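You operate a simulated robot arm through the tools that you are given. There is no shell and no other tool.

The job below is to be done with a simulated robot arm. You get a single attempt, and the scene is never put back.

TASK
Try reverse on the brown gearbox, then lock it out again.
Fine: free the lock knob first; turn the hand wheel a quarter turn or more in reverse; back to neutral before you lock.

Only the result counts: the job must be done as asked and must still hold three seconds after the hand-in. Knocking over, shifting, dropping, spilling or breaking anything else fails it.

THE ROBOT
A 7-joint arm with a two-finger parallel gripper, fixed in place. Base frame: the origin is at the foot of the arm, x ahead of it, y to its left, z up. Units: mm, degrees, N and s.
Its first joint turns from -166.0 to 166.0 degrees. Payload 4.4 kg.
The TCP is the grasp point between the finger pads, 23 mm short of the fingertips. In the tool frame z runs along the fingers and y along their closing line. Largest opening 94 mm; finger width 38, thickness 10; the body of the gripper, 54 by 96 mm, starts 39 mm behind the TCP.
Orientation is that of the tool frame in the base frame, as a unit quaternion [x, y, z, w]. With the fingers straight down and closing along the base's y, the tool's x points along the base's -x, its y along +y and its z along -z.

THE INTERFACE
- The arm moves only by the tool move_arm. Its argument "series" is a list of rows, each a list of 2 entries, a list of its own where there are three numbers: the shift along the tool's x, y, z in units of 200 mm (1.0 is 200 mm), then the turn, a rotation vector about the tool's x, y, z in units of 180 degrees (1.0 is 180 degrees). In form: [[[tx, ty, tz], [rx, ry, rz]], ...]. A call has 1 to 20 rows; each row is the pose to reach, as a shift and turn from the pose commanded when the call began, along the tool's axes at that moment. "grip" is the finger opening in mm, from 0 to 94, set as the call begins (left out, the last holds). A call with a number of a shift or a turn outside -1 to 1 is refused whole. A row lasts 0.2 s, in which the tool goes at most 50 mm and 8.6 degrees; a call with a longer step from one row to the next is refused whole, and so is a gripper value outside its range. A pose out of reach is approached as far as the arm can. The call stops where the force on the tool passes 40 N (or 10 N more than at its start, if that is more) or the arm is blocked; 0.2 s more then pass. Each finger travels about 72 mm/s and halts on what it meets, pressing with about 43 N; the grip force reading is that of the motor and also rises with nothing between the fingers. The clock runs only during rows and for 0.2 s after the last one: add rows that repeat a pose to give the fingers time. It gives the time, the measured TCP pose, the force on the tool (base axes), the opening and the grip force at its end, in the units of the frame above (readings bear some noise), with the torque about the TCP (base axes, N m) and any sound that the robot's microphone picked up, and new pictures: "views" is both (left out), scene, wrist or none.
- Cameras (640 x 400 px; columns grow to the right, rows downward): "scene" is fixed at [50.5, -649.8, 1589.3]; the picture's right is [0.52, -0.85, 0.00], its down [-0.32, -0.19, -0.93] and it looks along [0.79, 0.48, -0.37] (base axes); focal length 352 px, centre (320, 200). "wrist" rides on the gripper at [86, 16, -74] in the tool frame; the picture's right is [-0.18, 0.98, 0.00], its down [-0.58, -0.11, -0.81] and it looks along [-0.79, -0.15, 0.59] (tool axes); focal length 243 px, centre (320, 200). There is no depth. A picture from a camera that has moved, and an enlarged one, comes with that camera's place and axes in the base frame and with its lens.
- zoom(camera, box): a new picture of the part [left, top, right, bottom] of that camera's present view, enlarged. It takes no simulated time.
- finish_job(): hands the job in; it is judged then, once.

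Places have to be worked out from the pictures, the camera data and where the tool is seen. Open the gripper and draw the arm clear of the work before you hand the job in, unless the task says otherwise.

The tools are called after ">>>" by a JSON object that holds its "method" and its "body". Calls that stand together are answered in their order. move_arm: Moves the arm, as the interface text tells. Its arguments: {"type":"object","properties":{"series":{"type":"array","items":{"type":"array"}},"grip":{"type":"number"},"views":{"type":"string","enum":["both","scene","wrist","none"]}},"required":["series"]} The other tools are called the same way: zoom (camera, box) takes an enlarged picture of a part of a camera's view; finish_job () hands the job in.

At the start:

```text
time_s: 0.0
tool_pos: [638.5, -194.1, 1412.3]
orientation: [0.0, 1.0, 0.0, -0.001]
force: [-0.1, -0.9, -0.1]
wrist_torque: [-0.01, -0.01, -0.01]
gripper_width: 94.1
grip_force: 0.2
```

scene: 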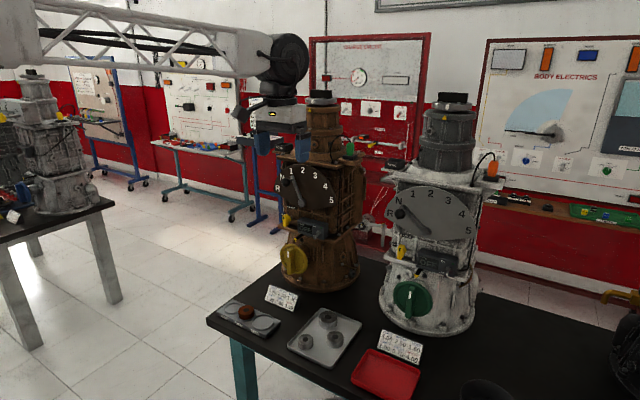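
wrist: 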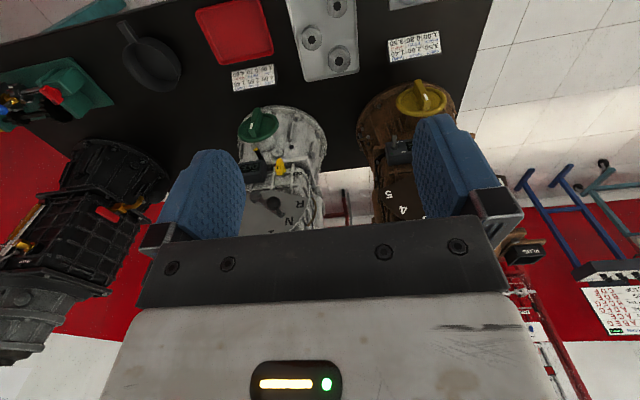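

I'll start by looking closely at the brown gearbox in both cameras to identify the knob, lever and hand wheel.

>>> {"method": "zoom", "body": {"camera": "scene", "box": [260, 80, 400, 300]}}

>>> {"method": "zoom", "body": {"camera": "scene", "box": [265, 150, 365, 220]}}

>>> {"method": "zoom", "body": {"camera": "scene", "box": [265, 200, 365, 300]}}

>>> {"method": "zoom", "body": {"camera": "wrist", "box": [340, 60, 540, 240]}}

>>> {"method": "zoom", "body": {"camera": "scene", "box": [370, 80, 510, 340]}}

```text
1.82 times, centred on (330, 190) of scene
camera zoom: at [50.5, -649.8, 1589.3], right [0.52, -0.85, 0.0], down [-0.32, -0.19, -0.93], along [0.79, 0.48, -0.37], focal length 639 px, centre (302, 218)
```

zoom: 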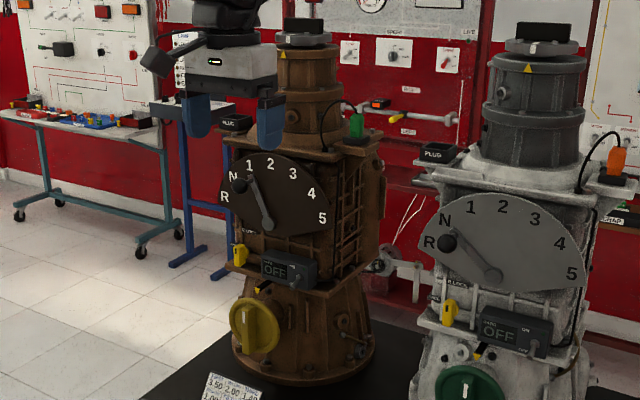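

```text
5.71 times, centred on (315, 185) of scene
camera zoom: at [50.5, -649.8, 1589.3], right [0.52, -0.85, 0.0], down [-0.32, -0.19, -0.93], along [0.79, 0.48, -0.37], focal length 2009 px, centre (349, 286)
```

zoom: 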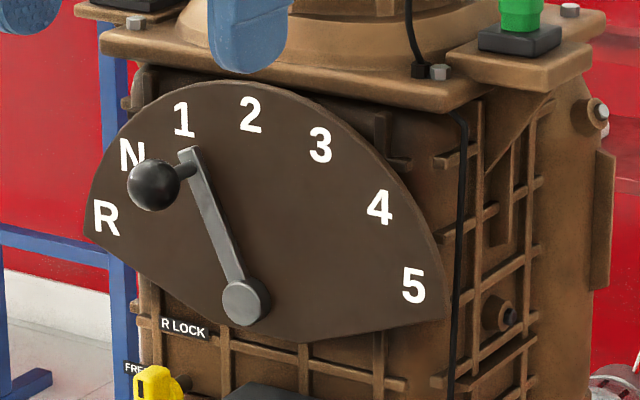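

```text
4.00 times, centred on (315, 250) of scene
camera zoom: at [50.5, -649.8, 1589.3], right [0.52, -0.85, 0.0], down [-0.32, -0.19, -0.93], along [0.79, 0.48, -0.37], focal length 1406 px, centre (340, 0)
```

zoom: 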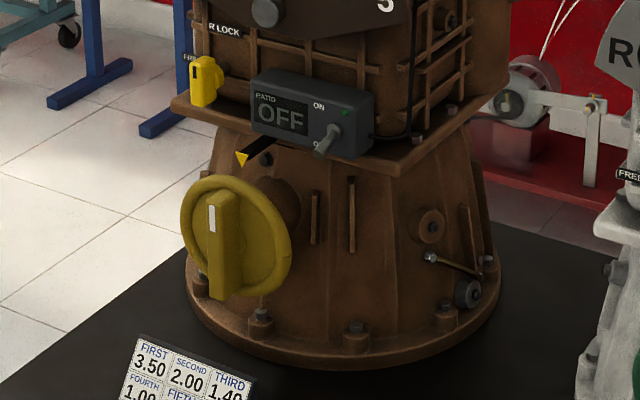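

```text
2.22 times, centred on (440, 150) of wrist
camera zoom: at [553.2, -178.7, 1486.3], right [0.18, 0.98, 0.0], down [0.58, -0.11, 0.81], along [0.79, -0.15, -0.59], focal length 539 px, centre (53, 311)
```

zoom: 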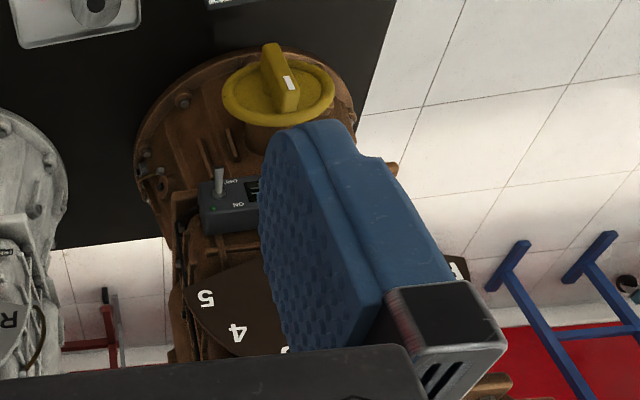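

```text
1.54 times, centred on (440, 210) of scene
camera zoom: at [50.5, -649.8, 1589.3], right [0.52, -0.85, 0.0], down [-0.32, -0.19, -0.93], along [0.79, 0.48, -0.37], focal length 541 px, centre (135, 185)
```

zoom: 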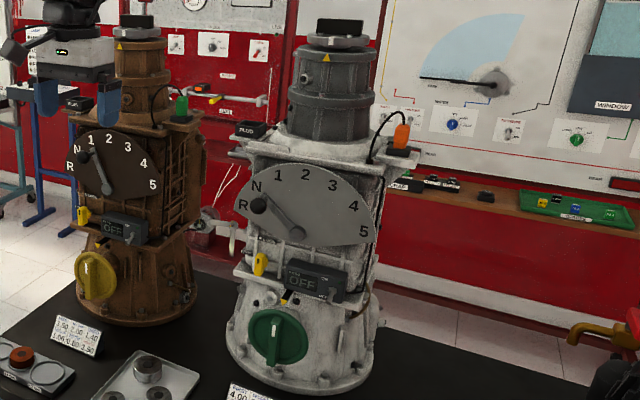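

The brown gearbox is behind a finger in the wrist view; triangulating the yellow hand wheel gives about (955, 12, 906). I'll shift the tool toward +y so the wrist camera sees the dial and lock between the fingers.

>>> {"method": "move_arm", "body": {"series": [[[0, 0.24, 0], [0, 0, 0]], [[0, 0.48, 0], [0, 0, 0]], [[0, 0.72, 0], [0, 0, 0]], [[0, 0.96, 0], [0, 0, 0]], [[0, 1.0, 0], [0, 0, 0]]]}}

```text
time_s: 1.2
tool_pos: [637.2, 5.8, 1411.1]
orientation: [0.0, 1.0, 0.0, 0.0]
force: [0.4, -0.6, 0.1]
wrist_torque: [0.01, -0.01, 0.01]
gripper_width: 94.0
grip_force: 0.1
camera wrist: at [552.2, 21.4, 1485.1], right [0.18, 0.98, 0.0], down [0.58, -0.11, 0.81], along [0.79, -0.15, -0.59], focal length 243 px, centre (320, 200)
```

scene: 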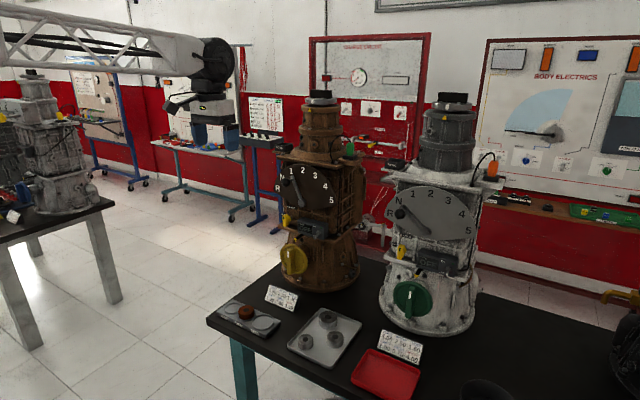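
wrist: 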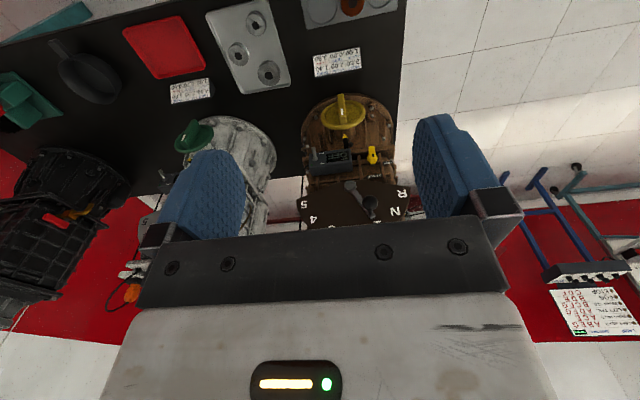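

>>> {"method": "zoom", "body": {"camera": "wrist", "box": [290, 80, 420, 240]}}

>>> {"method": "zoom", "body": {"camera": "wrist", "box": [290, 140, 420, 230]}}

>>> {"method": "zoom", "body": {"camera": "scene", "box": [265, 160, 345, 210]}}

>>> {"method": "zoom", "body": {"camera": "scene", "box": [270, 200, 340, 250]}}

>>> {"method": "zoom", "body": {"camera": "scene", "box": [270, 230, 350, 290]}}

```text
2.50 times, centred on (355, 160) of wrist
camera zoom: at [552.2, 21.4, 1485.1], right [0.18, 0.98, 0.0], down [0.58, -0.11, 0.81], along [0.79, -0.15, -0.59], focal length 606 px, centre (232, 300)
```

zoom: 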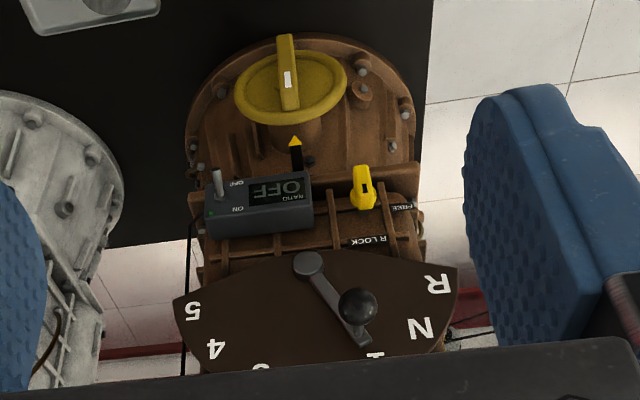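

```text
4.44 times, centred on (355, 185) of wrist
camera zoom: at [552.2, 21.4, 1485.1], right [0.18, 0.98, 0.0], down [0.58, -0.11, 0.81], along [0.79, -0.15, -0.59], focal length 1078 px, centre (164, 267)
```

zoom: 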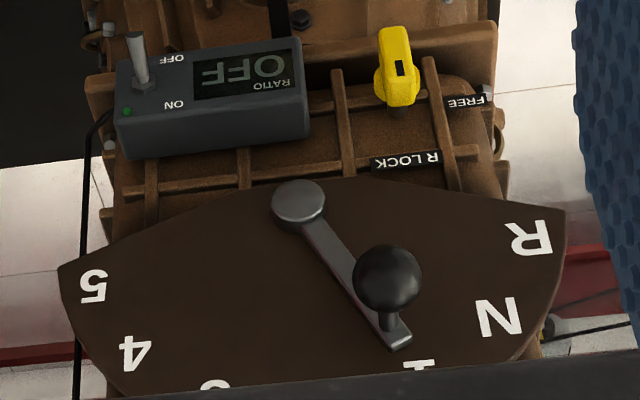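

```text
8.00 times, centred on (305, 185) of scene
camera zoom: at [50.5, -649.8, 1589.3], right [0.52, -0.85, 0.0], down [-0.32, -0.19, -0.93], along [0.79, 0.48, -0.37], focal length 2813 px, centre (440, 320)
```

zoom: 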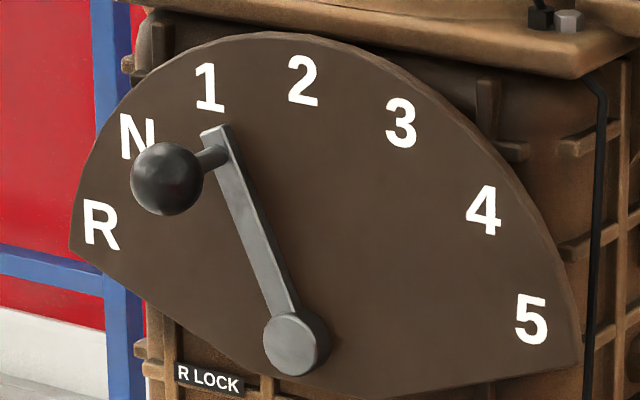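

```text
8.00 times, centred on (305, 225) of scene
camera zoom: at [50.5, -649.8, 1589.3], right [0.52, -0.85, 0.0], down [-0.32, -0.19, -0.93], along [0.79, 0.48, -0.37], focal length 2813 px, centre (440, 0)
```

zoom: 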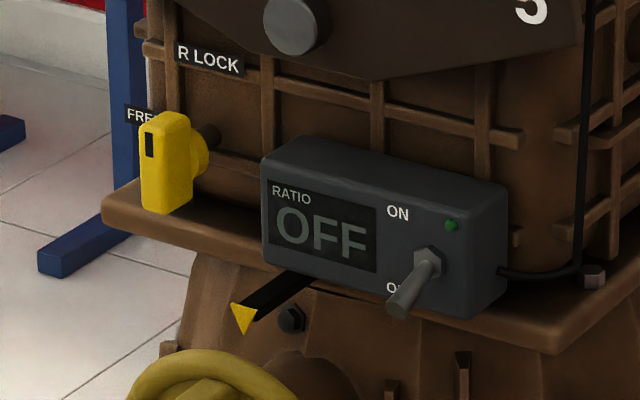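

```text
6.67 times, centred on (310, 260) of scene
camera zoom: at [50.5, -649.8, 1589.3], right [0.52, -0.85, 0.0], down [-0.32, -0.19, -0.93], along [0.79, 0.48, -0.37], focal length 2344 px, centre (387, -200)
```

zoom: 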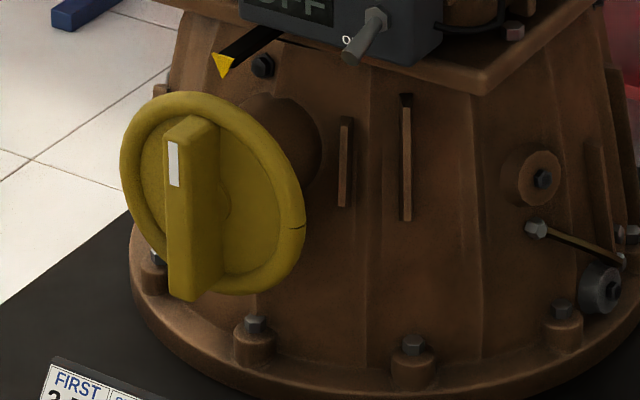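

Triangulation places the dial plate at x≈1017 (facing -x), lever pivot ≈(1005, 11, 1116), ball ≈(963, 47, 1199), i.e. the lever sits at 25° = gear "1"; N is at 50°, R at 75°. I zoom in on the lock knob and wheel for more precise positions.

>>> {"method": "zoom", "body": {"camera": "wrist", "box": [350, 140, 398, 180]}}

>>> {"method": "zoom", "body": {"camera": "scene", "box": [275, 205, 315, 235]}}

>>> {"method": "zoom", "body": {"camera": "wrist", "box": [310, 85, 374, 135]}}

>>> {"method": "zoom", "body": {"camera": "wrist", "box": [330, 170, 402, 220]}}

```text
10.00 times, centred on (374, 160) of wrist
camera zoom: at [552.2, 21.4, 1485.1], right [0.18, 0.98, 0.0], down [0.58, -0.11, 0.81], along [0.79, -0.15, -0.59], focal length 2426 px, centre (-220, 600)
```

zoom: 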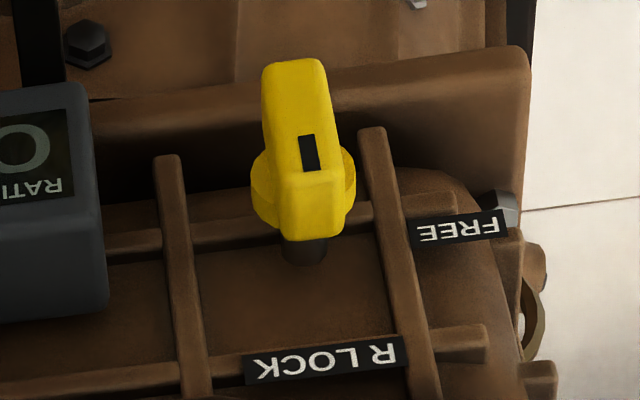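

```text
13.33 times, centred on (295, 220) of scene
camera zoom: at [50.5, -649.8, 1589.3], right [0.52, -0.85, 0.0], down [-0.32, -0.19, -0.93], along [0.79, 0.48, -0.37], focal length 4688 px, centre (653, -67)
```

zoom: 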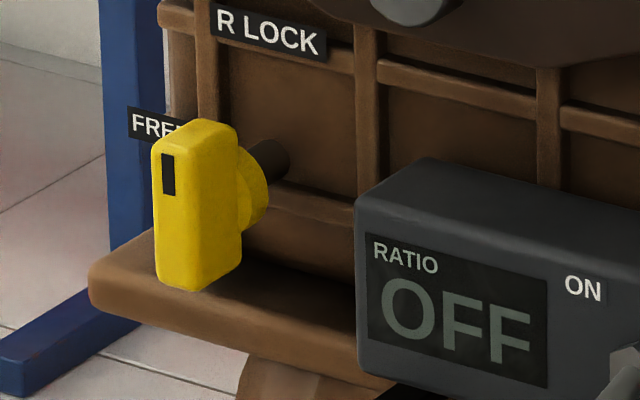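

```text
8.00 times, centred on (342, 110) of wrist
camera zoom: at [552.2, 21.4, 1485.1], right [0.18, 0.98, 0.0], down [0.58, -0.11, 0.81], along [0.79, -0.15, -0.59], focal length 1941 px, centre (144, 920)
```

zoom: 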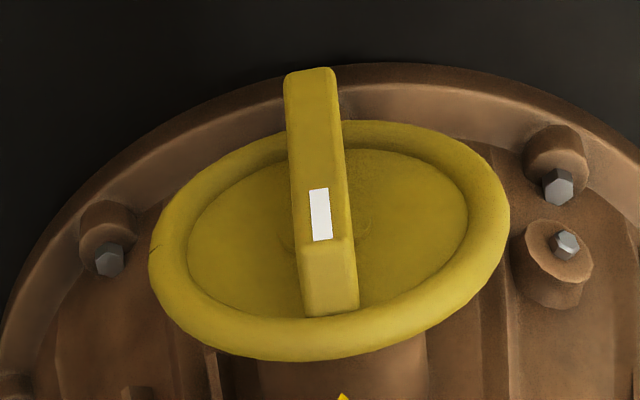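

```text
8.00 times, centred on (366, 195) of wrist
camera zoom: at [552.2, 21.4, 1485.1], right [0.18, 0.98, 0.0], down [0.58, -0.11, 0.81], along [0.79, -0.15, -0.59], focal length 1941 px, centre (-48, 240)
```

zoom: 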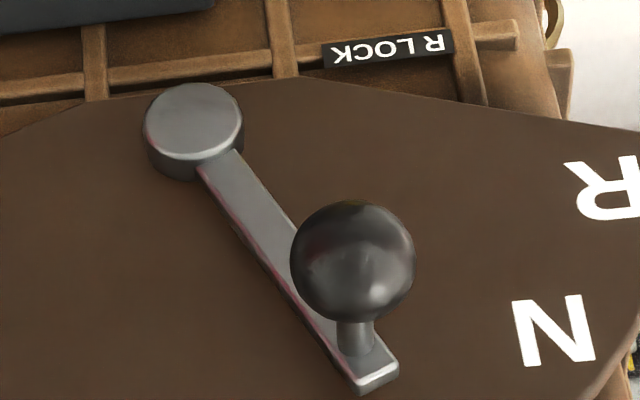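

The lock knob bar (mark up = R LOCK) is at about (977, 72, 1041), and the wheel bar front at about (913, 10, 918), with plate and wheel axes along x. I want the tool horizontal along +x with the camera above, so I first test rolling the tool about its axis in free space.

>>> {"method": "move_arm", "body": {"series": [[[0.2, 0, 0], [0, 0, -0.047]], [[0.4, 0, 0], [0, 0, -0.094]], [[0.6, 0, 0], [0, 0, -0.141]], [[0.8, 0, 0], [0, 0, -0.188]], [[0.8, 0, 0], [0, 0, -0.235]], [[0.8, 0, 0], [0, 0, -0.282]], [[0.8, 0, 0], [0, 0, -0.329]], [[0.8, 0, 0], [0, 0, -0.376]], [[0.8, 0, 0], [0, 0, -0.423]], [[0.8, 0, 0], [0, 0, -0.47]], [[0.8, 0, 0], [0, 0, -0.5]]]}}

```text
time_s: 3.6
tool_pos: [477.9, 5.7, 1412.3]
orientation: [0.708, -0.706, 0.0, 0.0]
force: [-0.9, 0.6, 0.6]
wrist_torque: [0.03, 0.03, -0.04]
gripper_width: 93.8
grip_force: 0.0
camera wrist: at [463.0, -81.6, 1486.5], right [-0.98, 0.18, 0.0], down [0.11, 0.58, 0.81], along [0.15, 0.79, -0.59], focal length 243 px, centre (320, 200)
```

scene: 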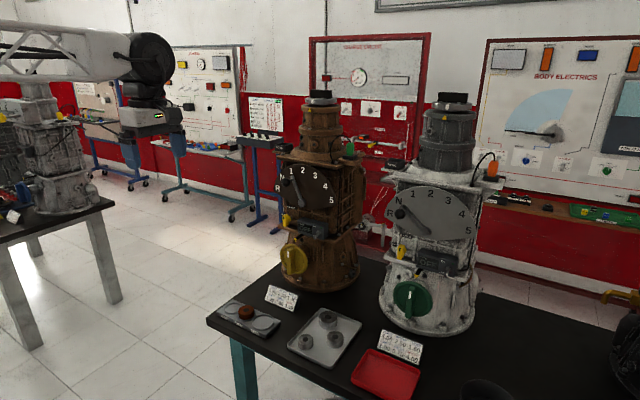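
wrist: 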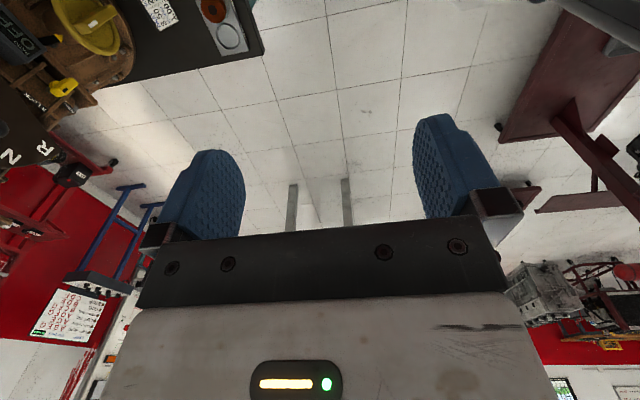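

The roll to -90° works. I continue another 90° in the same direction.

>>> {"method": "move_arm", "body": {"series": [[[0, 0, 0], [0, 0, -0.047]], [[0, 0, 0], [0, 0, -0.094]], [[0, 0, 0], [0, 0, -0.141]], [[0, 0, 0], [0, 0, -0.188]], [[0, 0, 0], [0, 0, -0.235]], [[0, 0, 0], [0, 0, -0.282]], [[0, 0, 0], [0, 0, -0.329]], [[0, 0, 0], [0, 0, -0.376]], [[0, 0, 0], [0, 0, -0.423]], [[0, 0, 0], [0, 0, -0.47]], [[0, 0, 0], [0, 0, -0.5]]], "views": "wrist"}}

```text
time_s: 6.0
tool_pos: [474.0, 47.9, 1413.4]
orientation: [1.0, -0.01, 0.002, 0.004]
force: [-1.8, -0.8, 2.3]
wrist_torque: [0.01, -0.1, -0.03]
gripper_width: 94.0
grip_force: 0.0
out of reach, approached as far as the arm can: row 10, 11
camera wrist: at [561.0, 30.9, 1487.8], right [-0.2, -0.98, 0.01], down [-0.58, 0.13, 0.8], along [-0.79, 0.16, -0.6], focal length 243 px, centre (320, 200)
```

wrist: 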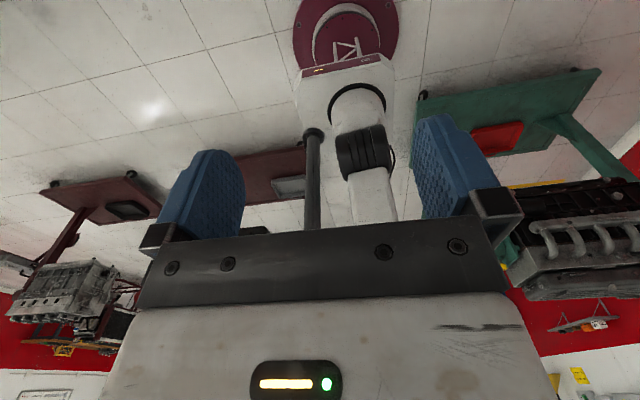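

Camera-up roll is right at the joint limit (it reached only by drifting sideways), so camera-down will be my working orientation with a downward tilt for clearance. I roll back to the original orientation.

>>> {"method": "move_arm", "body": {"series": [[[0, 0, 0], [0, 0, 0.047]], [[0, 0, 0], [0, 0, 0.094]], [[0, 0, 0], [0, 0, 0.141]], [[0, 0, 0], [0, 0, 0.188]], [[0, 0, 0], [0, 0, 0.235]], [[0, 0, 0], [0, 0, 0.282]], [[0, 0, 0], [0, 0, 0.329]], [[0, 0, 0], [0, 0, 0.376]], [[0, 0, 0], [0, 0, 0.423]], [[0, 0, 0], [0, 0, 0.47]], [[0, 0, 0], [0, 0, 0.517]], [[0, 0, 0], [0, 0, 0.564]], [[0, 0, 0], [0, 0, 0.611]], [[0, 0, 0], [0, 0, 0.658]], [[0, 0, 0], [0, 0, 0.705]], [[0, 0, 0], [0, 0, 0.752]], [[0, 0, 0], [0, 0, 0.799]], [[0, 0, 0], [0, 0, 0.846]], [[0, 0, 0], [0, 0, 0.893]], [[0, 0, 0], [0, 0, 0.94]]], "views": "none"}}

>>> {"method": "move_arm", "body": {"series": [[[0, 0, 0], [0, 0, 0.03]], [[0, 0, 0], [0, 0, 0.06]]], "views": "scene"}}

```text
time_s: 10.2
tool_pos: [474.2, 47.3, 1411.6]
orientation: [-0.094, 0.996, 0.0, 0.001]
force: [0.6, 0.2, -0.2]
wrist_torque: [-0.02, 0.01, 0.01]
gripper_width: 94.0
grip_force: 0.1
```

```text
time_s: 10.8
tool_pos: [475.0, 47.1, 1410.3]
orientation: [0.001, 1.0, 0.0, -0.001]
force: [-0.2, 0.1, -0.3]
wrist_torque: [-0.02, -0.01, 0.01]
gripper_width: 94.0
grip_force: 0.0
```

scene: 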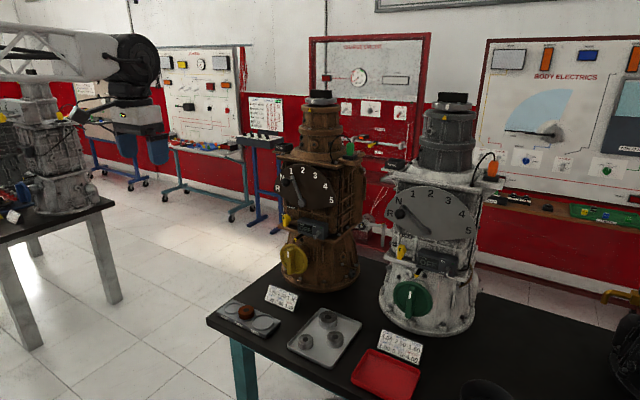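

Back at the base orientation. Now I pitch the tool to point along +x, tilted 20° down, while moving to about (650, 72, 1215), and look again.

>>> {"method": "move_arm", "body": {"series": [[[-0.0875, 0.0125, 0.0975], [0, -0.0389, 0]], [[-0.175, 0.025, 0.195], [0, -0.0778, 0]], [[-0.2625, 0.0375, 0.2925], [0, -0.1167, 0]], [[-0.35, 0.05, 0.39], [0, -0.1556, 0]], [[-0.4375, 0.0625, 0.4875], [0, -0.1944, 0]], [[-0.525, 0.075, 0.585], [0, -0.2333, 0]], [[-0.6125, 0.0875, 0.6825], [0, -0.2722, 0]], [[-0.7, 0.1, 0.78], [0, -0.3111, 0]], [[-0.7875, 0.1125, 0.8775], [0, -0.35, 0]], [[-0.875, 0.125, 0.975], [0, -0.3889, 0]]]}}

```text
time_s: 13.2
tool_pos: [683.4, 75.5, 1126.9]
orientation: [-0.006, 0.856, -0.009, 0.517]
force: [-0.3, 0.5, -0.1]
wrist_torque: [-0.03, -0.01, -0.02]
gripper_width: 93.9
grip_force: 0.1
stopped in row 10: the arm was blocked; the commanded pose is now the measured one
camera wrist: at [577.9, 91.2, 1083.9], right [0.08, 0.99, 0.14], down [-0.44, -0.09, 0.89], along [0.89, -0.14, 0.43], focal length 243 px, centre (320, 200)
```

scene: 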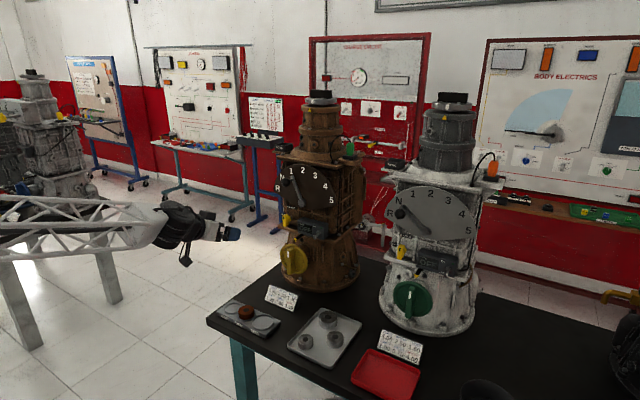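
wrist: 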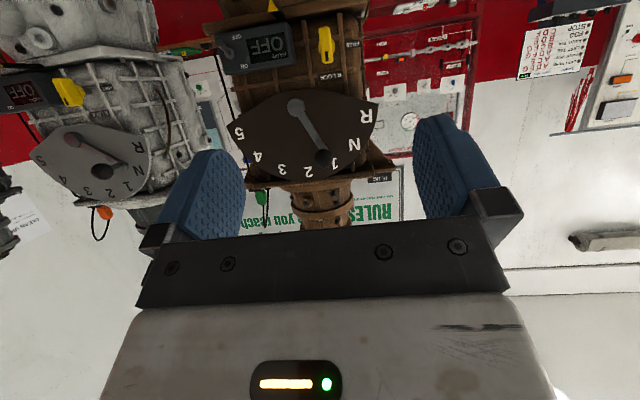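

The call stopped with the arm "blocked" at tilt ≈28° and z≈1127, lower than commanded. I look at the arm to see what it may have met.

>>> {"method": "zoom", "body": {"camera": "scene", "box": [0, 130, 320, 330]}}

>>> {"method": "zoom", "body": {"camera": "wrist", "box": [200, 0, 440, 220]}}

```text
2.00 times, centred on (160, 230) of scene
camera zoom: at [50.5, -649.8, 1589.3], right [0.52, -0.85, 0.0], down [-0.32, -0.19, -0.93], along [0.79, 0.48, -0.37], focal length 703 px, centre (640, 140)
```

zoom: 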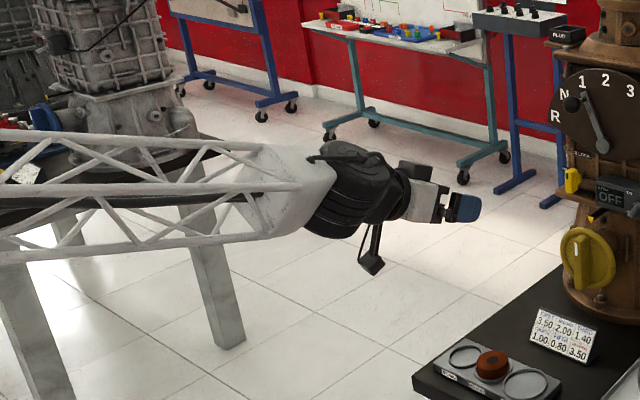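

```text
1.82 times, centred on (320, 110) of wrist
camera zoom: at [577.9, 91.2, 1083.9], right [0.08, 0.99, 0.14], down [-0.44, -0.09, 0.89], along [0.89, -0.14, 0.43], focal length 441 px, centre (320, 364)
```

zoom: 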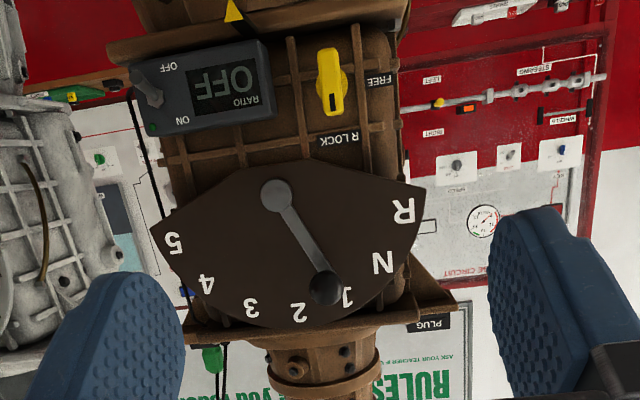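

Nothing visible touches the arm; it may have been a joint-side limit during reconfiguration. I hold still for a moment and read the settled pose.

>>> {"method": "move_arm", "body": {"series": [[[0, 0, 0], [0, 0, 0]], [[0, 0, 0], [0, 0, 0]]], "views": "scene"}}

```text
time_s: 13.8
tool_pos: [682.4, 76.5, 1127.7]
orientation: [-0.006, 0.856, -0.008, 0.517]
force: [-0.6, 0.1, -0.2]
wrist_torque: [0.03, 0.02, -0.01]
gripper_width: 94.1
grip_force: 0.1
```

scene: 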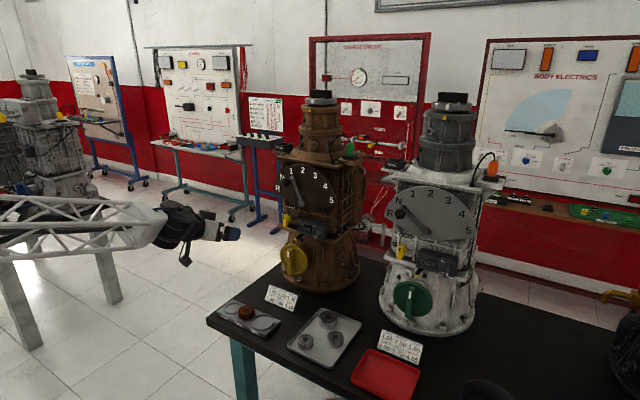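

Stable. I try a small further pitch (to ~20° tilt) at this spot.

>>> {"method": "move_arm", "body": {"series": [[[0, 0, 0], [0, -0.014, 0]], [[0, 0, 0], [0, -0.028, 0]], [[0, 0, 0], [0, -0.043, 0]], [[0, 0, 0], [0, -0.043, 0]]], "views": "none"}}

```text
time_s: 14.8
tool_pos: [682.8, 76.9, 1127.4]
orientation: [-0.006, 0.819, -0.008, 0.574]
force: [-0.6, -0.3, 0.3]
wrist_torque: [-0.02, -0.03, -0.01]
gripper_width: 93.9
grip_force: 0.1
```

Tilt is now 20° and stable; the new view confirms the lock knob mark at about (977, 72, 1052). I move to a pre-grasp 100 mm in front of the lock knob with fingers opened to 40 mm.

>>> {"method": "move_arm", "body": {"series": [[[-0.0145, -0.0035, 0.166], [0, 0, 0.003]], [[-0.029, -0.007, 0.332], [0, 0, 0.006]], [[-0.043, -0.0105, 0.498], [0, 0, 0.006]], [[-0.057, -0.014, 0.664], [0, 0, 0.006]], [[-0.071, -0.0175, 0.83], [0, 0, 0.006]], [[-0.0855, -0.021, 0.996], [0, 0, 0.006]], [[-0.0855, -0.021, 0.996], [0, 0, 0.006]]], "grip": 40}}

```text
time_s: 16.4
tool_pos: [873.5, 73.7, 1074.6]
orientation: [0.001, 0.818, -0.002, 0.575]
force: [-0.4, -0.6, 0.3]
wrist_torque: [0.01, 0.01, 0.02]
gripper_width: 40.2
grip_force: 0.2
camera wrist: at [774.7, 90.4, 1019.2], right [0.07, 0.98, 0.17], down [-0.56, -0.1, 0.82], along [0.82, -0.15, 0.54], focal length 243 px, centre (320, 200)
```

scene: 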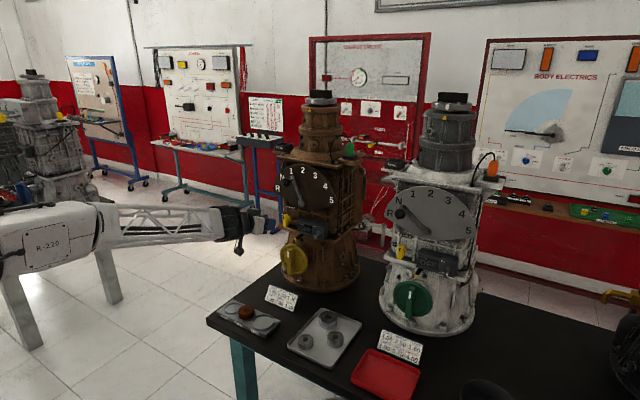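
wrist: 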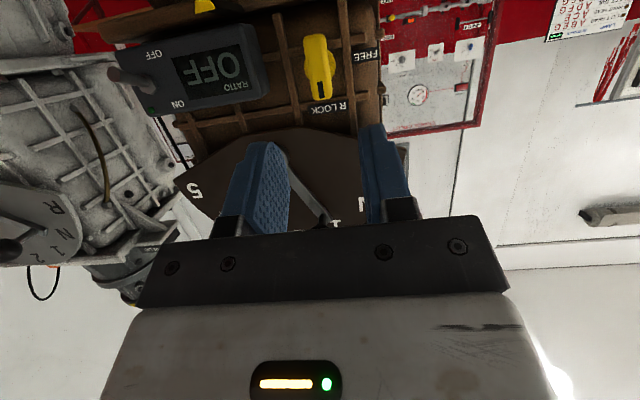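

The knob still triangulates to (977, ~71, 1051) for the mark. I advance along the tool so the pads straddle the knob bar (TCP ≈ (970, 71.5, 1041)).

>>> {"method": "move_arm", "body": {"series": [[[-0.001, -0.003, 0.1], [0, 0, 0]], [[-0.003, -0.006, 0.2], [0, 0, 0]], [[-0.004, -0.009, 0.3], [0, 0, 0]], [[-0.006, -0.011, 0.4], [0, 0, 0]], [[-0.007, -0.011, 0.5], [0, 0, 0]], [[-0.007, -0.011, 0.511], [0, 0, 0]]]}}

```text
time_s: 17.8
tool_pos: [971.5, 69.1, 1044.2]
orientation: [0.0, 0.819, -0.002, 0.574]
force: [0.0, -1.1, -1.0]
wrist_torque: [0.0, -0.03, 0.0]
gripper_width: 40.1
grip_force: 0.0
camera wrist: at [873.5, 84.8, 987.3], right [0.07, 0.98, 0.17], down [-0.56, -0.1, 0.82], along [0.82, -0.15, 0.54], focal length 243 px, centre (320, 200)
```

scene: 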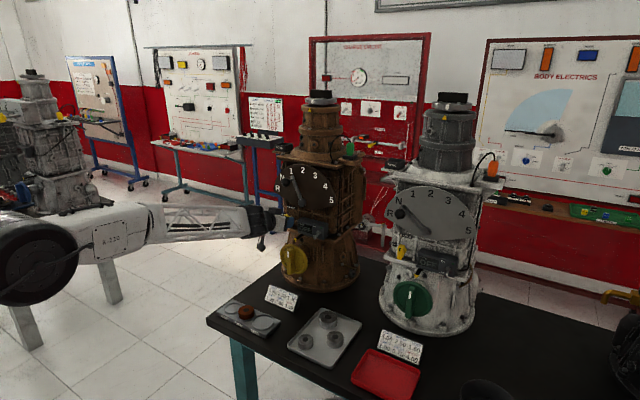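
wrist: 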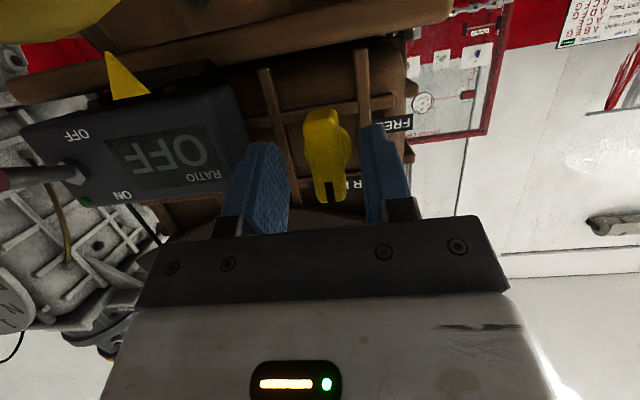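

The bar is between the pads with no contact force. I close the fingers on it.

>>> {"method": "move_arm", "body": {"series": [[[0, 0, 0], [0, 0, 0]], [[0, 0, 0], [0, 0, 0]], [[0, 0, 0], [0, 0, 0]]], "grip": 0, "views": "wrist"}}

```text
time_s: 18.4
tool_pos: [971.9, 72.2, 1042.9]
orientation: [-0.001, 0.819, -0.001, 0.574]
force: [10.3, 12.2, -0.9]
wrist_torque: [0.05, -0.28, 0.16]
gripper_width: 15.8
grip_force: 45.1
stopped in row 2: the force on the tool passed its limit at 43 N (the readings are from after the stop); the commanded pose is now the measured one
camera wrist: at [873.2, 87.7, 987.3], right [0.06, 0.98, 0.17], down [-0.56, -0.11, 0.82], along [0.83, -0.15, 0.54], focal length 243 px, centre (320, 200)
```

wrist: 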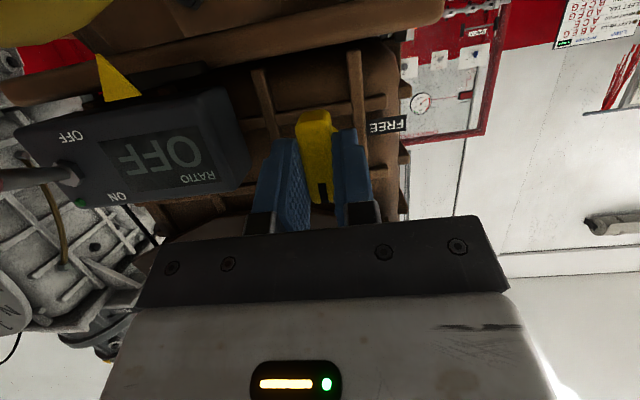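

Gripped at 15.8 mm. I start turning the knob counter-clockwise (mark from R LOCK toward FREE, i.e. −θ about base +x), first 43°, and watch the forces.

>>> {"method": "move_arm", "body": {"series": [[[0, 0.003, 0], [0.0116, 0, -0.0319]], [[0, 0.003, 0], [0.0232, 0, -0.0639]], [[0, 0.003, 0], [0.0349, 0, -0.0958]], [[0, 0.003, 0], [0.0465, 0, -0.1278]], [[0, 0.003, 0], [0.0581, 0, -0.1597]], [[0, 0.003, 0], [0.0698, 0, -0.1917]], [[0, 0.003, 0], [0.0814, 0, -0.2236]]], "views": "wrist"}}

```text
time_s: 19.3
tool_pos: [970.8, 74.2, 1042.7]
orientation: [-0.102, 0.806, -0.144, 0.565]
force: [17.7, 12.5, -4.4]
wrist_torque: [0.03, -1.18, 0.23]
gripper_width: 15.8
grip_force: 45.3
stopped in row 4: the force on the tool passed its limit at 42 N (the readings are from after the stop); the commanded pose is now the measured one
camera wrist: at [873.2, 69.1, 984.9], right [0.06, 0.98, -0.18], down [-0.56, 0.18, 0.81], along [0.83, 0.05, 0.56], focal length 243 px, centre (320, 200)
```

wrist: 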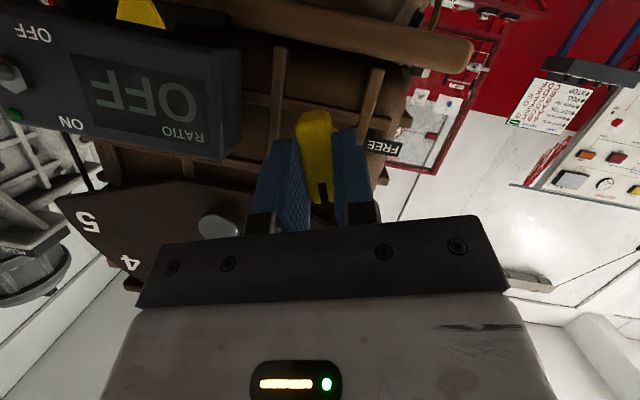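

The knob turned about 20° before strain built up (≈18 N in x, 12 N in y at rest). I relieve it with a ~2 mm shift along those directions and check the readings.

>>> {"method": "move_arm", "body": {"series": [[[-0.0037, 0.0079, 0.0093], [0, 0, 0]], [[-0.0037, 0.0079, 0.0093], [0, 0, 0]]], "views": "none"}}

```text
time_s: 19.9
tool_pos: [973.1, 75.0, 1043.2]
orientation: [-0.101, 0.806, -0.145, 0.565]
force: [-32.4, -10.3, 2.3]
wrist_torque: [-0.07, -0.07, -0.09]
gripper_width: 16.1
grip_force: 45.2
```

Stiffness is about 20–25 N/mm, so I back off slightly (≈ -1.3, -0.7 mm) to zero the force.

>>> {"method": "move_arm", "body": {"series": [[[0.0034, -0.0033, -0.0057], [0, 0, 0]], [[0.0034, -0.0033, -0.0057], [0, 0, 0]]], "views": "none"}}

```text
time_s: 20.5
tool_pos: [972.2, 73.4, 1043.0]
orientation: [-0.103, 0.806, -0.144, 0.565]
force: [32.2, 3.3, -5.5]
wrist_torque: [0.08, -0.1, -0.58]
gripper_width: 16.0
grip_force: 45.2
```

>>> {"method": "move_arm", "body": {"series": [[[-0.0011, 0.0005, 0.003], [0, 0, 0]], [[-0.0011, 0.0005, 0.003], [0, 0, 0]]], "views": "none"}}

```text
time_s: 21.1
tool_pos: [972.1, 75.1, 1042.6]
orientation: [-0.102, 0.806, -0.144, 0.565]
force: [-32.6, -4.2, 5.1]
wrist_torque: [-0.05, 0.06, -0.3]
gripper_width: 16.0
grip_force: 44.8
```

The ±32 N swings look like pad friction saturating (μ≈0.37×2×43 N), so sub-millimetre moves matter. I back off 0.3 mm in x and then continue the rotation in smaller increments.

>>> {"method": "move_arm", "body": {"series": [[[0.0005, 0, -0.0015], [0, 0, 0]], [[0.0005, 0, -0.0015], [0, 0, 0]]], "views": "none"}}

```text
time_s: 21.7
tool_pos: [972.4, 75.0, 1043.7]
orientation: [-0.101, 0.806, -0.145, 0.565]
force: [-19.5, -5.1, 2.1]
wrist_torque: [0.0, -0.8, -0.19]
gripper_width: 15.9
grip_force: 45.0
```

>>> {"method": "move_arm", "body": {"series": [[[0, 0, 0], [0.0095, 0, -0.0261]], [[0, 0, 0], [0.019, 0, -0.0522]], [[0, 0, 0], [0.0285, 0, -0.0783]], [[0, 0, 0], [0.038, 0, -0.1044]], [[0, 0, 0], [0.0475, 0, -0.1306]]], "views": "wrist"}}

```text
time_s: 22.9
tool_pos: [973.3, 75.5, 1042.9]
orientation: [-0.221, 0.757, -0.31, 0.532]
force: [11.1, 10.7, -2.9]
wrist_torque: [0.01, -0.82, -0.23]
gripper_width: 15.9
grip_force: 44.4
stopped in row 5: the force on the tool passed its limit at 41 N (the readings are from after the stop); the commanded pose is now the measured one
camera wrist: at [873.7, 47.0, 990.5], right [0.06, 0.82, -0.57], down [-0.56, 0.5, 0.66], along [0.83, 0.28, 0.49], focal length 243 px, centre (320, 200)
```

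wrist: 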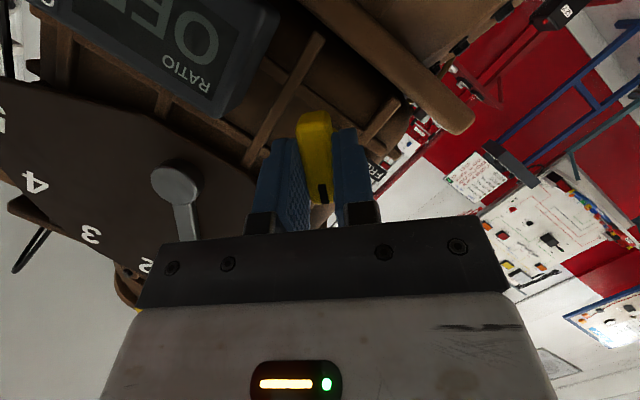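

Now at about -44.5° and the bar is following. I continue in the same manner with a tiny lateral correction.

>>> {"method": "move_arm", "body": {"series": [[[0, 0.002, 0], [0.0095, 0, -0.0261]], [[0, 0.002, 0], [0.019, 0, -0.0522]], [[0, 0.002, 0], [0.0285, 0, -0.0783]], [[0, 0.002, 0], [0.038, 0, -0.1044]], [[0, 0.002, 0], [0.0475, 0, -0.1306]]], "views": "wrist"}}

```text
time_s: 24.1
tool_pos: [971.4, 75.9, 1039.7]
orientation: [-0.331, 0.67, -0.468, 0.471]
force: [13.2, 36.0, -12.1]
wrist_torque: [0.14, -0.67, 0.26]
gripper_width: 16.1
grip_force: 44.8
camera wrist: at [873.8, 29.0, 1005.4], right [0.06, 0.5, -0.86], down [-0.56, 0.73, 0.39], along [0.82, 0.46, 0.32], focal length 243 px, centre (320, 200)
```

wrist: 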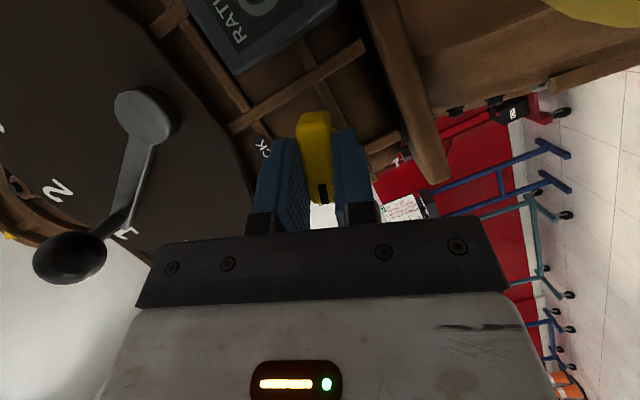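

At about -70°. The force (13, 36, -12) shows the tool should drift toward +y a little, so I relieve that (~1 mm) and check.

>>> {"method": "move_arm", "body": {"series": [[[-0.0033, 0.005, -0.0012], [0, 0, 0]], [[-0.0033, 0.005, -0.0012], [0, 0, 0]]], "views": "none"}}

```text
time_s: 24.7
tool_pos: [973.1, 77.2, 1039.8]
orientation: [-0.331, 0.671, -0.468, 0.47]
force: [7.5, 29.3, -15.8]
wrist_torque: [0.14, -0.73, 0.73]
gripper_width: 15.9
grip_force: 44.9
```

>>> {"method": "move_arm", "body": {"series": [[[-0.001, 0.006, -0.0003], [0, 0, 0]], [[-0.001, 0.006, -0.0003], [0, 0, 0]]], "views": "none"}}

```text
time_s: 25.3
tool_pos: [971.0, 76.1, 1040.1]
orientation: [-0.329, 0.671, -0.468, 0.471]
force: [17.7, 8.9, -12.6]
wrist_torque: [0.08, -0.43, 0.52]
gripper_width: 15.8
grip_force: 45.2
```

Good, the force fell. I now do the remaining ~20° turning about the true axis (a few mm toward −y of the TCP along the bar), with the matching small shift.

>>> {"method": "move_arm", "body": {"series": [[[0.0002, 0.004, 0.0001], [0.0077, 0, -0.0212]], [[0.0004, 0.006, 0.0002], [0.0154, 0, -0.0424]], [[0.0006, 0.008, 0.0002], [0.0232, 0, -0.0636]], [[0.0008, 0.01, 0.0003], [0.0309, 0, -0.0848]], [[0.001, 0.0118, 0.0004], [0.0386, 0, -0.106]], [[0.001, 0.0118, 0.0004], [0.0386, 0, -0.106]]], "views": "wrist"}}

```text
time_s: 26.7
tool_pos: [972.4, 77.1, 1039.6]
orientation: [0.407, -0.578, 0.579, -0.406]
force: [-27.5, -15.3, -0.9]
wrist_torque: [0.58, 0.35, -0.25]
gripper_width: 15.9
grip_force: 44.7
camera wrist: at [873.8, 20.5, 1021.6], right [0.06, 0.17, -0.98], down [-0.56, 0.82, 0.11], along [0.82, 0.55, 0.15], focal length 243 px, centre (320, 200)
```

wrist: 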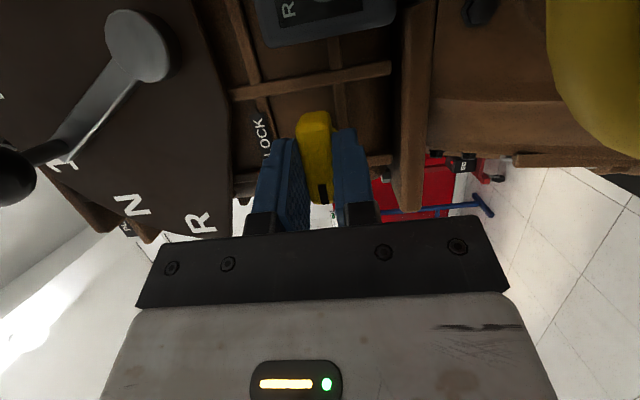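

The tool is at −90° and the knob followed. I release it (open to 32 mm), hold, then check that it stays put.

>>> {"method": "move_arm", "body": {"series": [[[0, 0, 0], [0, 0, 0]], [[0, 0, 0], [0, 0, 0]], [[0, 0, 0], [0, 0, 0]]], "grip": 32}}

>>> {"method": "move_arm", "body": {"series": [[[0, 0, -0.1], [0, 0, 0]], [[0, 0, -0.2], [0, 0, 0]], [[0, 0, -0.3], [0, 0, 0]], [[0, 0, -0.5], [0, 0, 0]]]}}

```text
time_s: 27.5
tool_pos: [973.4, 77.9, 1037.0]
orientation: [0.408, -0.577, 0.579, -0.406]
force: [-0.8, 1.0, -0.4]
wrist_torque: [0.0, -0.03, 0.01]
gripper_width: 32.0
grip_force: 0.0
camera wrist: at [874.1, 21.2, 1021.1], right [0.06, 0.17, -0.98], down [-0.56, 0.82, 0.11], along [0.82, 0.55, 0.15], focal length 243 px, centre (320, 200)
```

scene: 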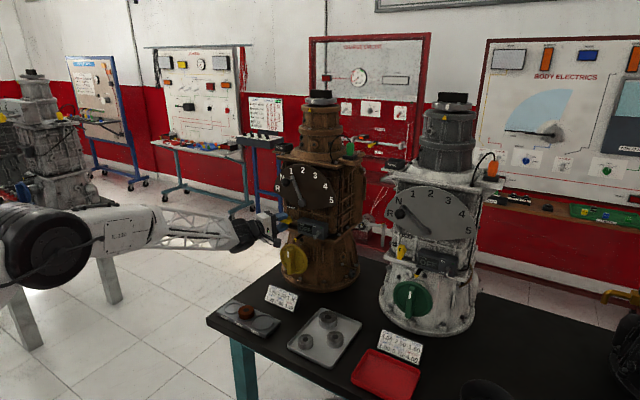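
wrist: 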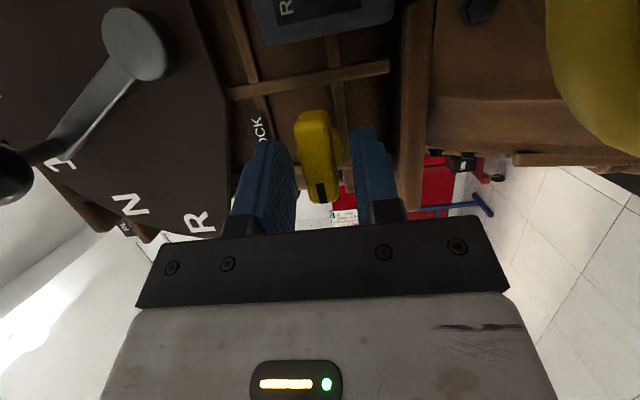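

```text
time_s: 28.5
tool_pos: [878.1, 112.7, 1037.1]
orientation: [0.408, -0.577, 0.58, -0.406]
force: [-0.1, 0.8, -0.2]
wrist_torque: [0.01, 0.0, 0.01]
gripper_width: 32.3
grip_force: 0.0
camera wrist: at [780.6, 56.2, 1021.1], right [0.06, 0.17, -0.98], down [-0.56, 0.82, 0.11], along [0.82, 0.55, 0.15], focal length 243 px, centre (320, 200)
```

scene: 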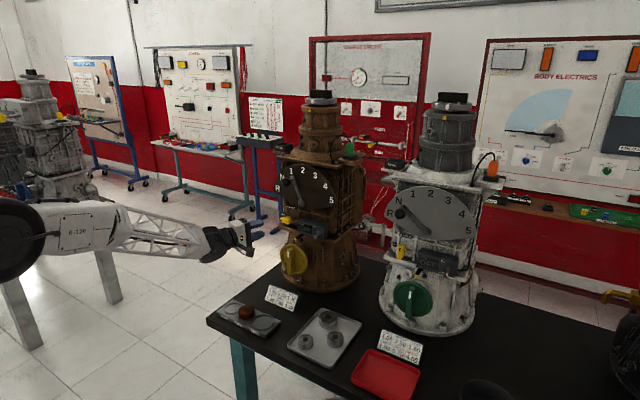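
wrist: 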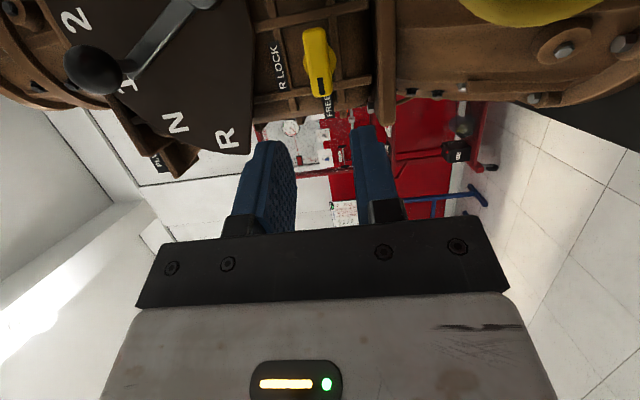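

The tool came away cleanly. I zoom to verify the lock knob points at FREE and that the lever is unmoved.

>>> {"method": "zoom", "body": {"camera": "scene", "box": [265, 150, 345, 250]}}

>>> {"method": "zoom", "body": {"camera": "wrist", "box": [240, 10, 400, 130]}}

```text
4.00 times, centred on (305, 200) of scene
camera zoom: at [50.5, -649.8, 1589.3], right [0.52, -0.85, 0.0], down [-0.32, -0.19, -0.93], along [0.79, 0.48, -0.37], focal length 1406 px, centre (380, 200)
```

zoom: 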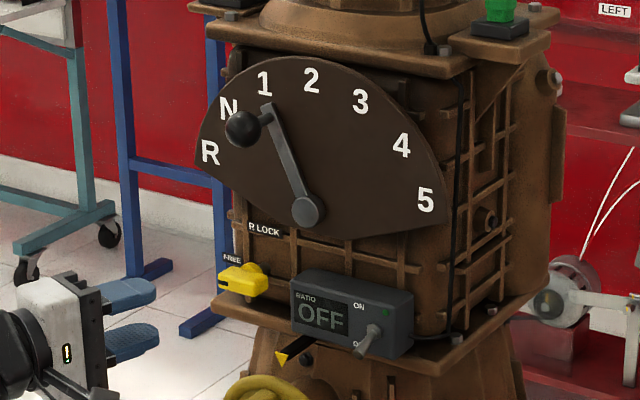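

```text
3.33 times, centred on (320, 70) of wrist
camera zoom: at [780.6, 56.2, 1021.1], right [0.06, 0.17, -0.98], down [-0.56, 0.82, 0.11], along [0.82, 0.55, 0.15], focal length 809 px, centre (320, 633)
```

zoom: 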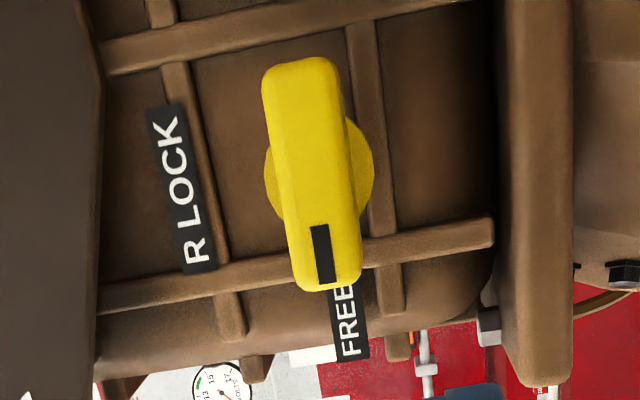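

The lock now points at FREE. Next I reposition in front of the lever ball (≈(963, 48, 1196)) with the finger closing line along the lever's tangent, fingers open 60 mm.

>>> {"method": "move_arm", "body": {"series": [[[0.025, -0.095, 0.0044], [-0.01235, 0, 0.03394]], [[0.05, -0.19, 0.0087], [-0.0247, 0, 0.0679]], [[0.075, -0.286, 0.013], [-0.037, 0, 0.1018]], [[0.1, -0.381, 0.0174], [-0.0494, 0, 0.1358]], [[0.126, -0.476, 0.0218], [-0.06175, 0, 0.1697]], [[0.151, -0.571, 0.0261], [-0.0741, 0, 0.2036]], [[0.176, -0.666, 0.0305], [-0.0865, 0, 0.2376]], [[0.2, -0.762, 0.0348], [-0.0988, 0, 0.2715]], [[0.226, -0.857, 0.039], [-0.1112, 0, 0.3055]], [[0.2515, -0.952, 0.0435], [-0.1235, 0, 0.3394]], [[0.2515, -0.952, 0.0435], [-0.1235, 0, 0.3394]]], "grip": 60}}

```text
time_s: 30.9
tool_pos: [870.7, 62.2, 1229.1]
orientation: [-0.126, 0.799, -0.177, 0.56]
force: [-0.1, -1.0, -0.6]
wrist_torque: [-0.01, 0.03, -0.01]
gripper_width: 60.1
grip_force: 0.0
camera wrist: at [771.8, 51.9, 1172.0], right [0.06, 0.96, -0.26], down [-0.56, 0.25, 0.79], along [0.83, 0.1, 0.55], focal length 243 px, centre (320, 200)
```

scene: 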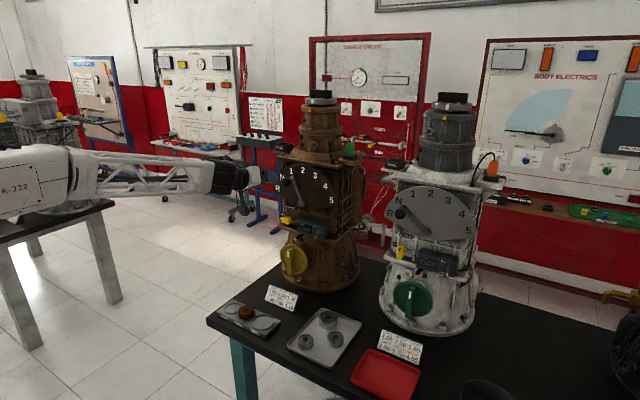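
wrist: 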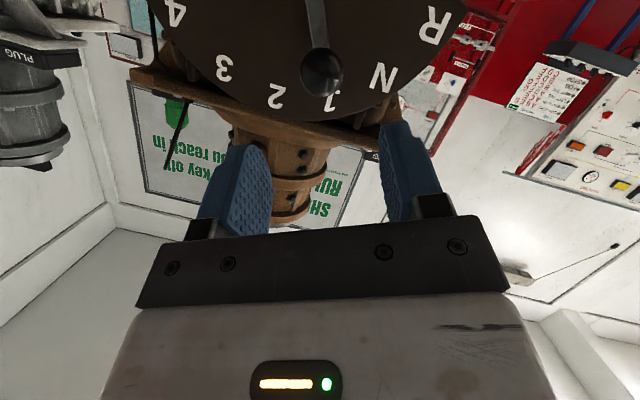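

Ball re-triangulates to about (963, 48, 1195), in line with the gap between the fingers. I advance 99 mm along the tool so the fingers straddle it.

>>> {"method": "move_arm", "body": {"series": [[[0.0026, 0.0012, 0.1], [0, 0, 0]], [[0.0052, 0.0024, 0.2], [0, 0, 0]], [[0.0078, 0.0036, 0.3], [0, 0, 0]], [[0.0104, 0.0048, 0.4], [0, 0, 0]], [[0.013, 0.006, 0.496], [0, 0, 0]], [[0.013, 0.006, 0.496], [0, 0, 0]]]}}

```text
time_s: 32.3
tool_pos: [961.8, 48.1, 1190.8]
orientation: [-0.126, 0.8, -0.178, 0.56]
force: [-0.5, -0.2, 0.7]
wrist_torque: [-0.01, -0.02, 0.0]
gripper_width: 59.8
grip_force: 0.1
camera wrist: at [862.6, 37.9, 1133.5], right [0.06, 0.96, -0.26], down [-0.56, 0.25, 0.79], along [0.83, 0.1, 0.55], focal length 243 px, centre (320, 200)
```

scene: 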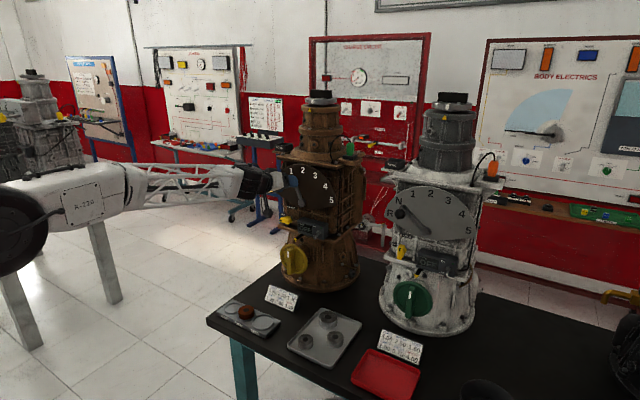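
wrist: 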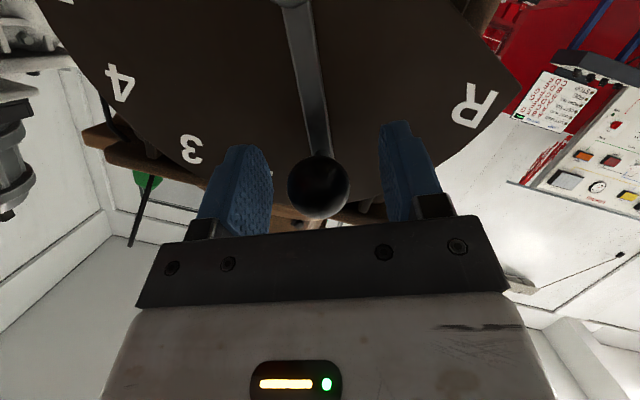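

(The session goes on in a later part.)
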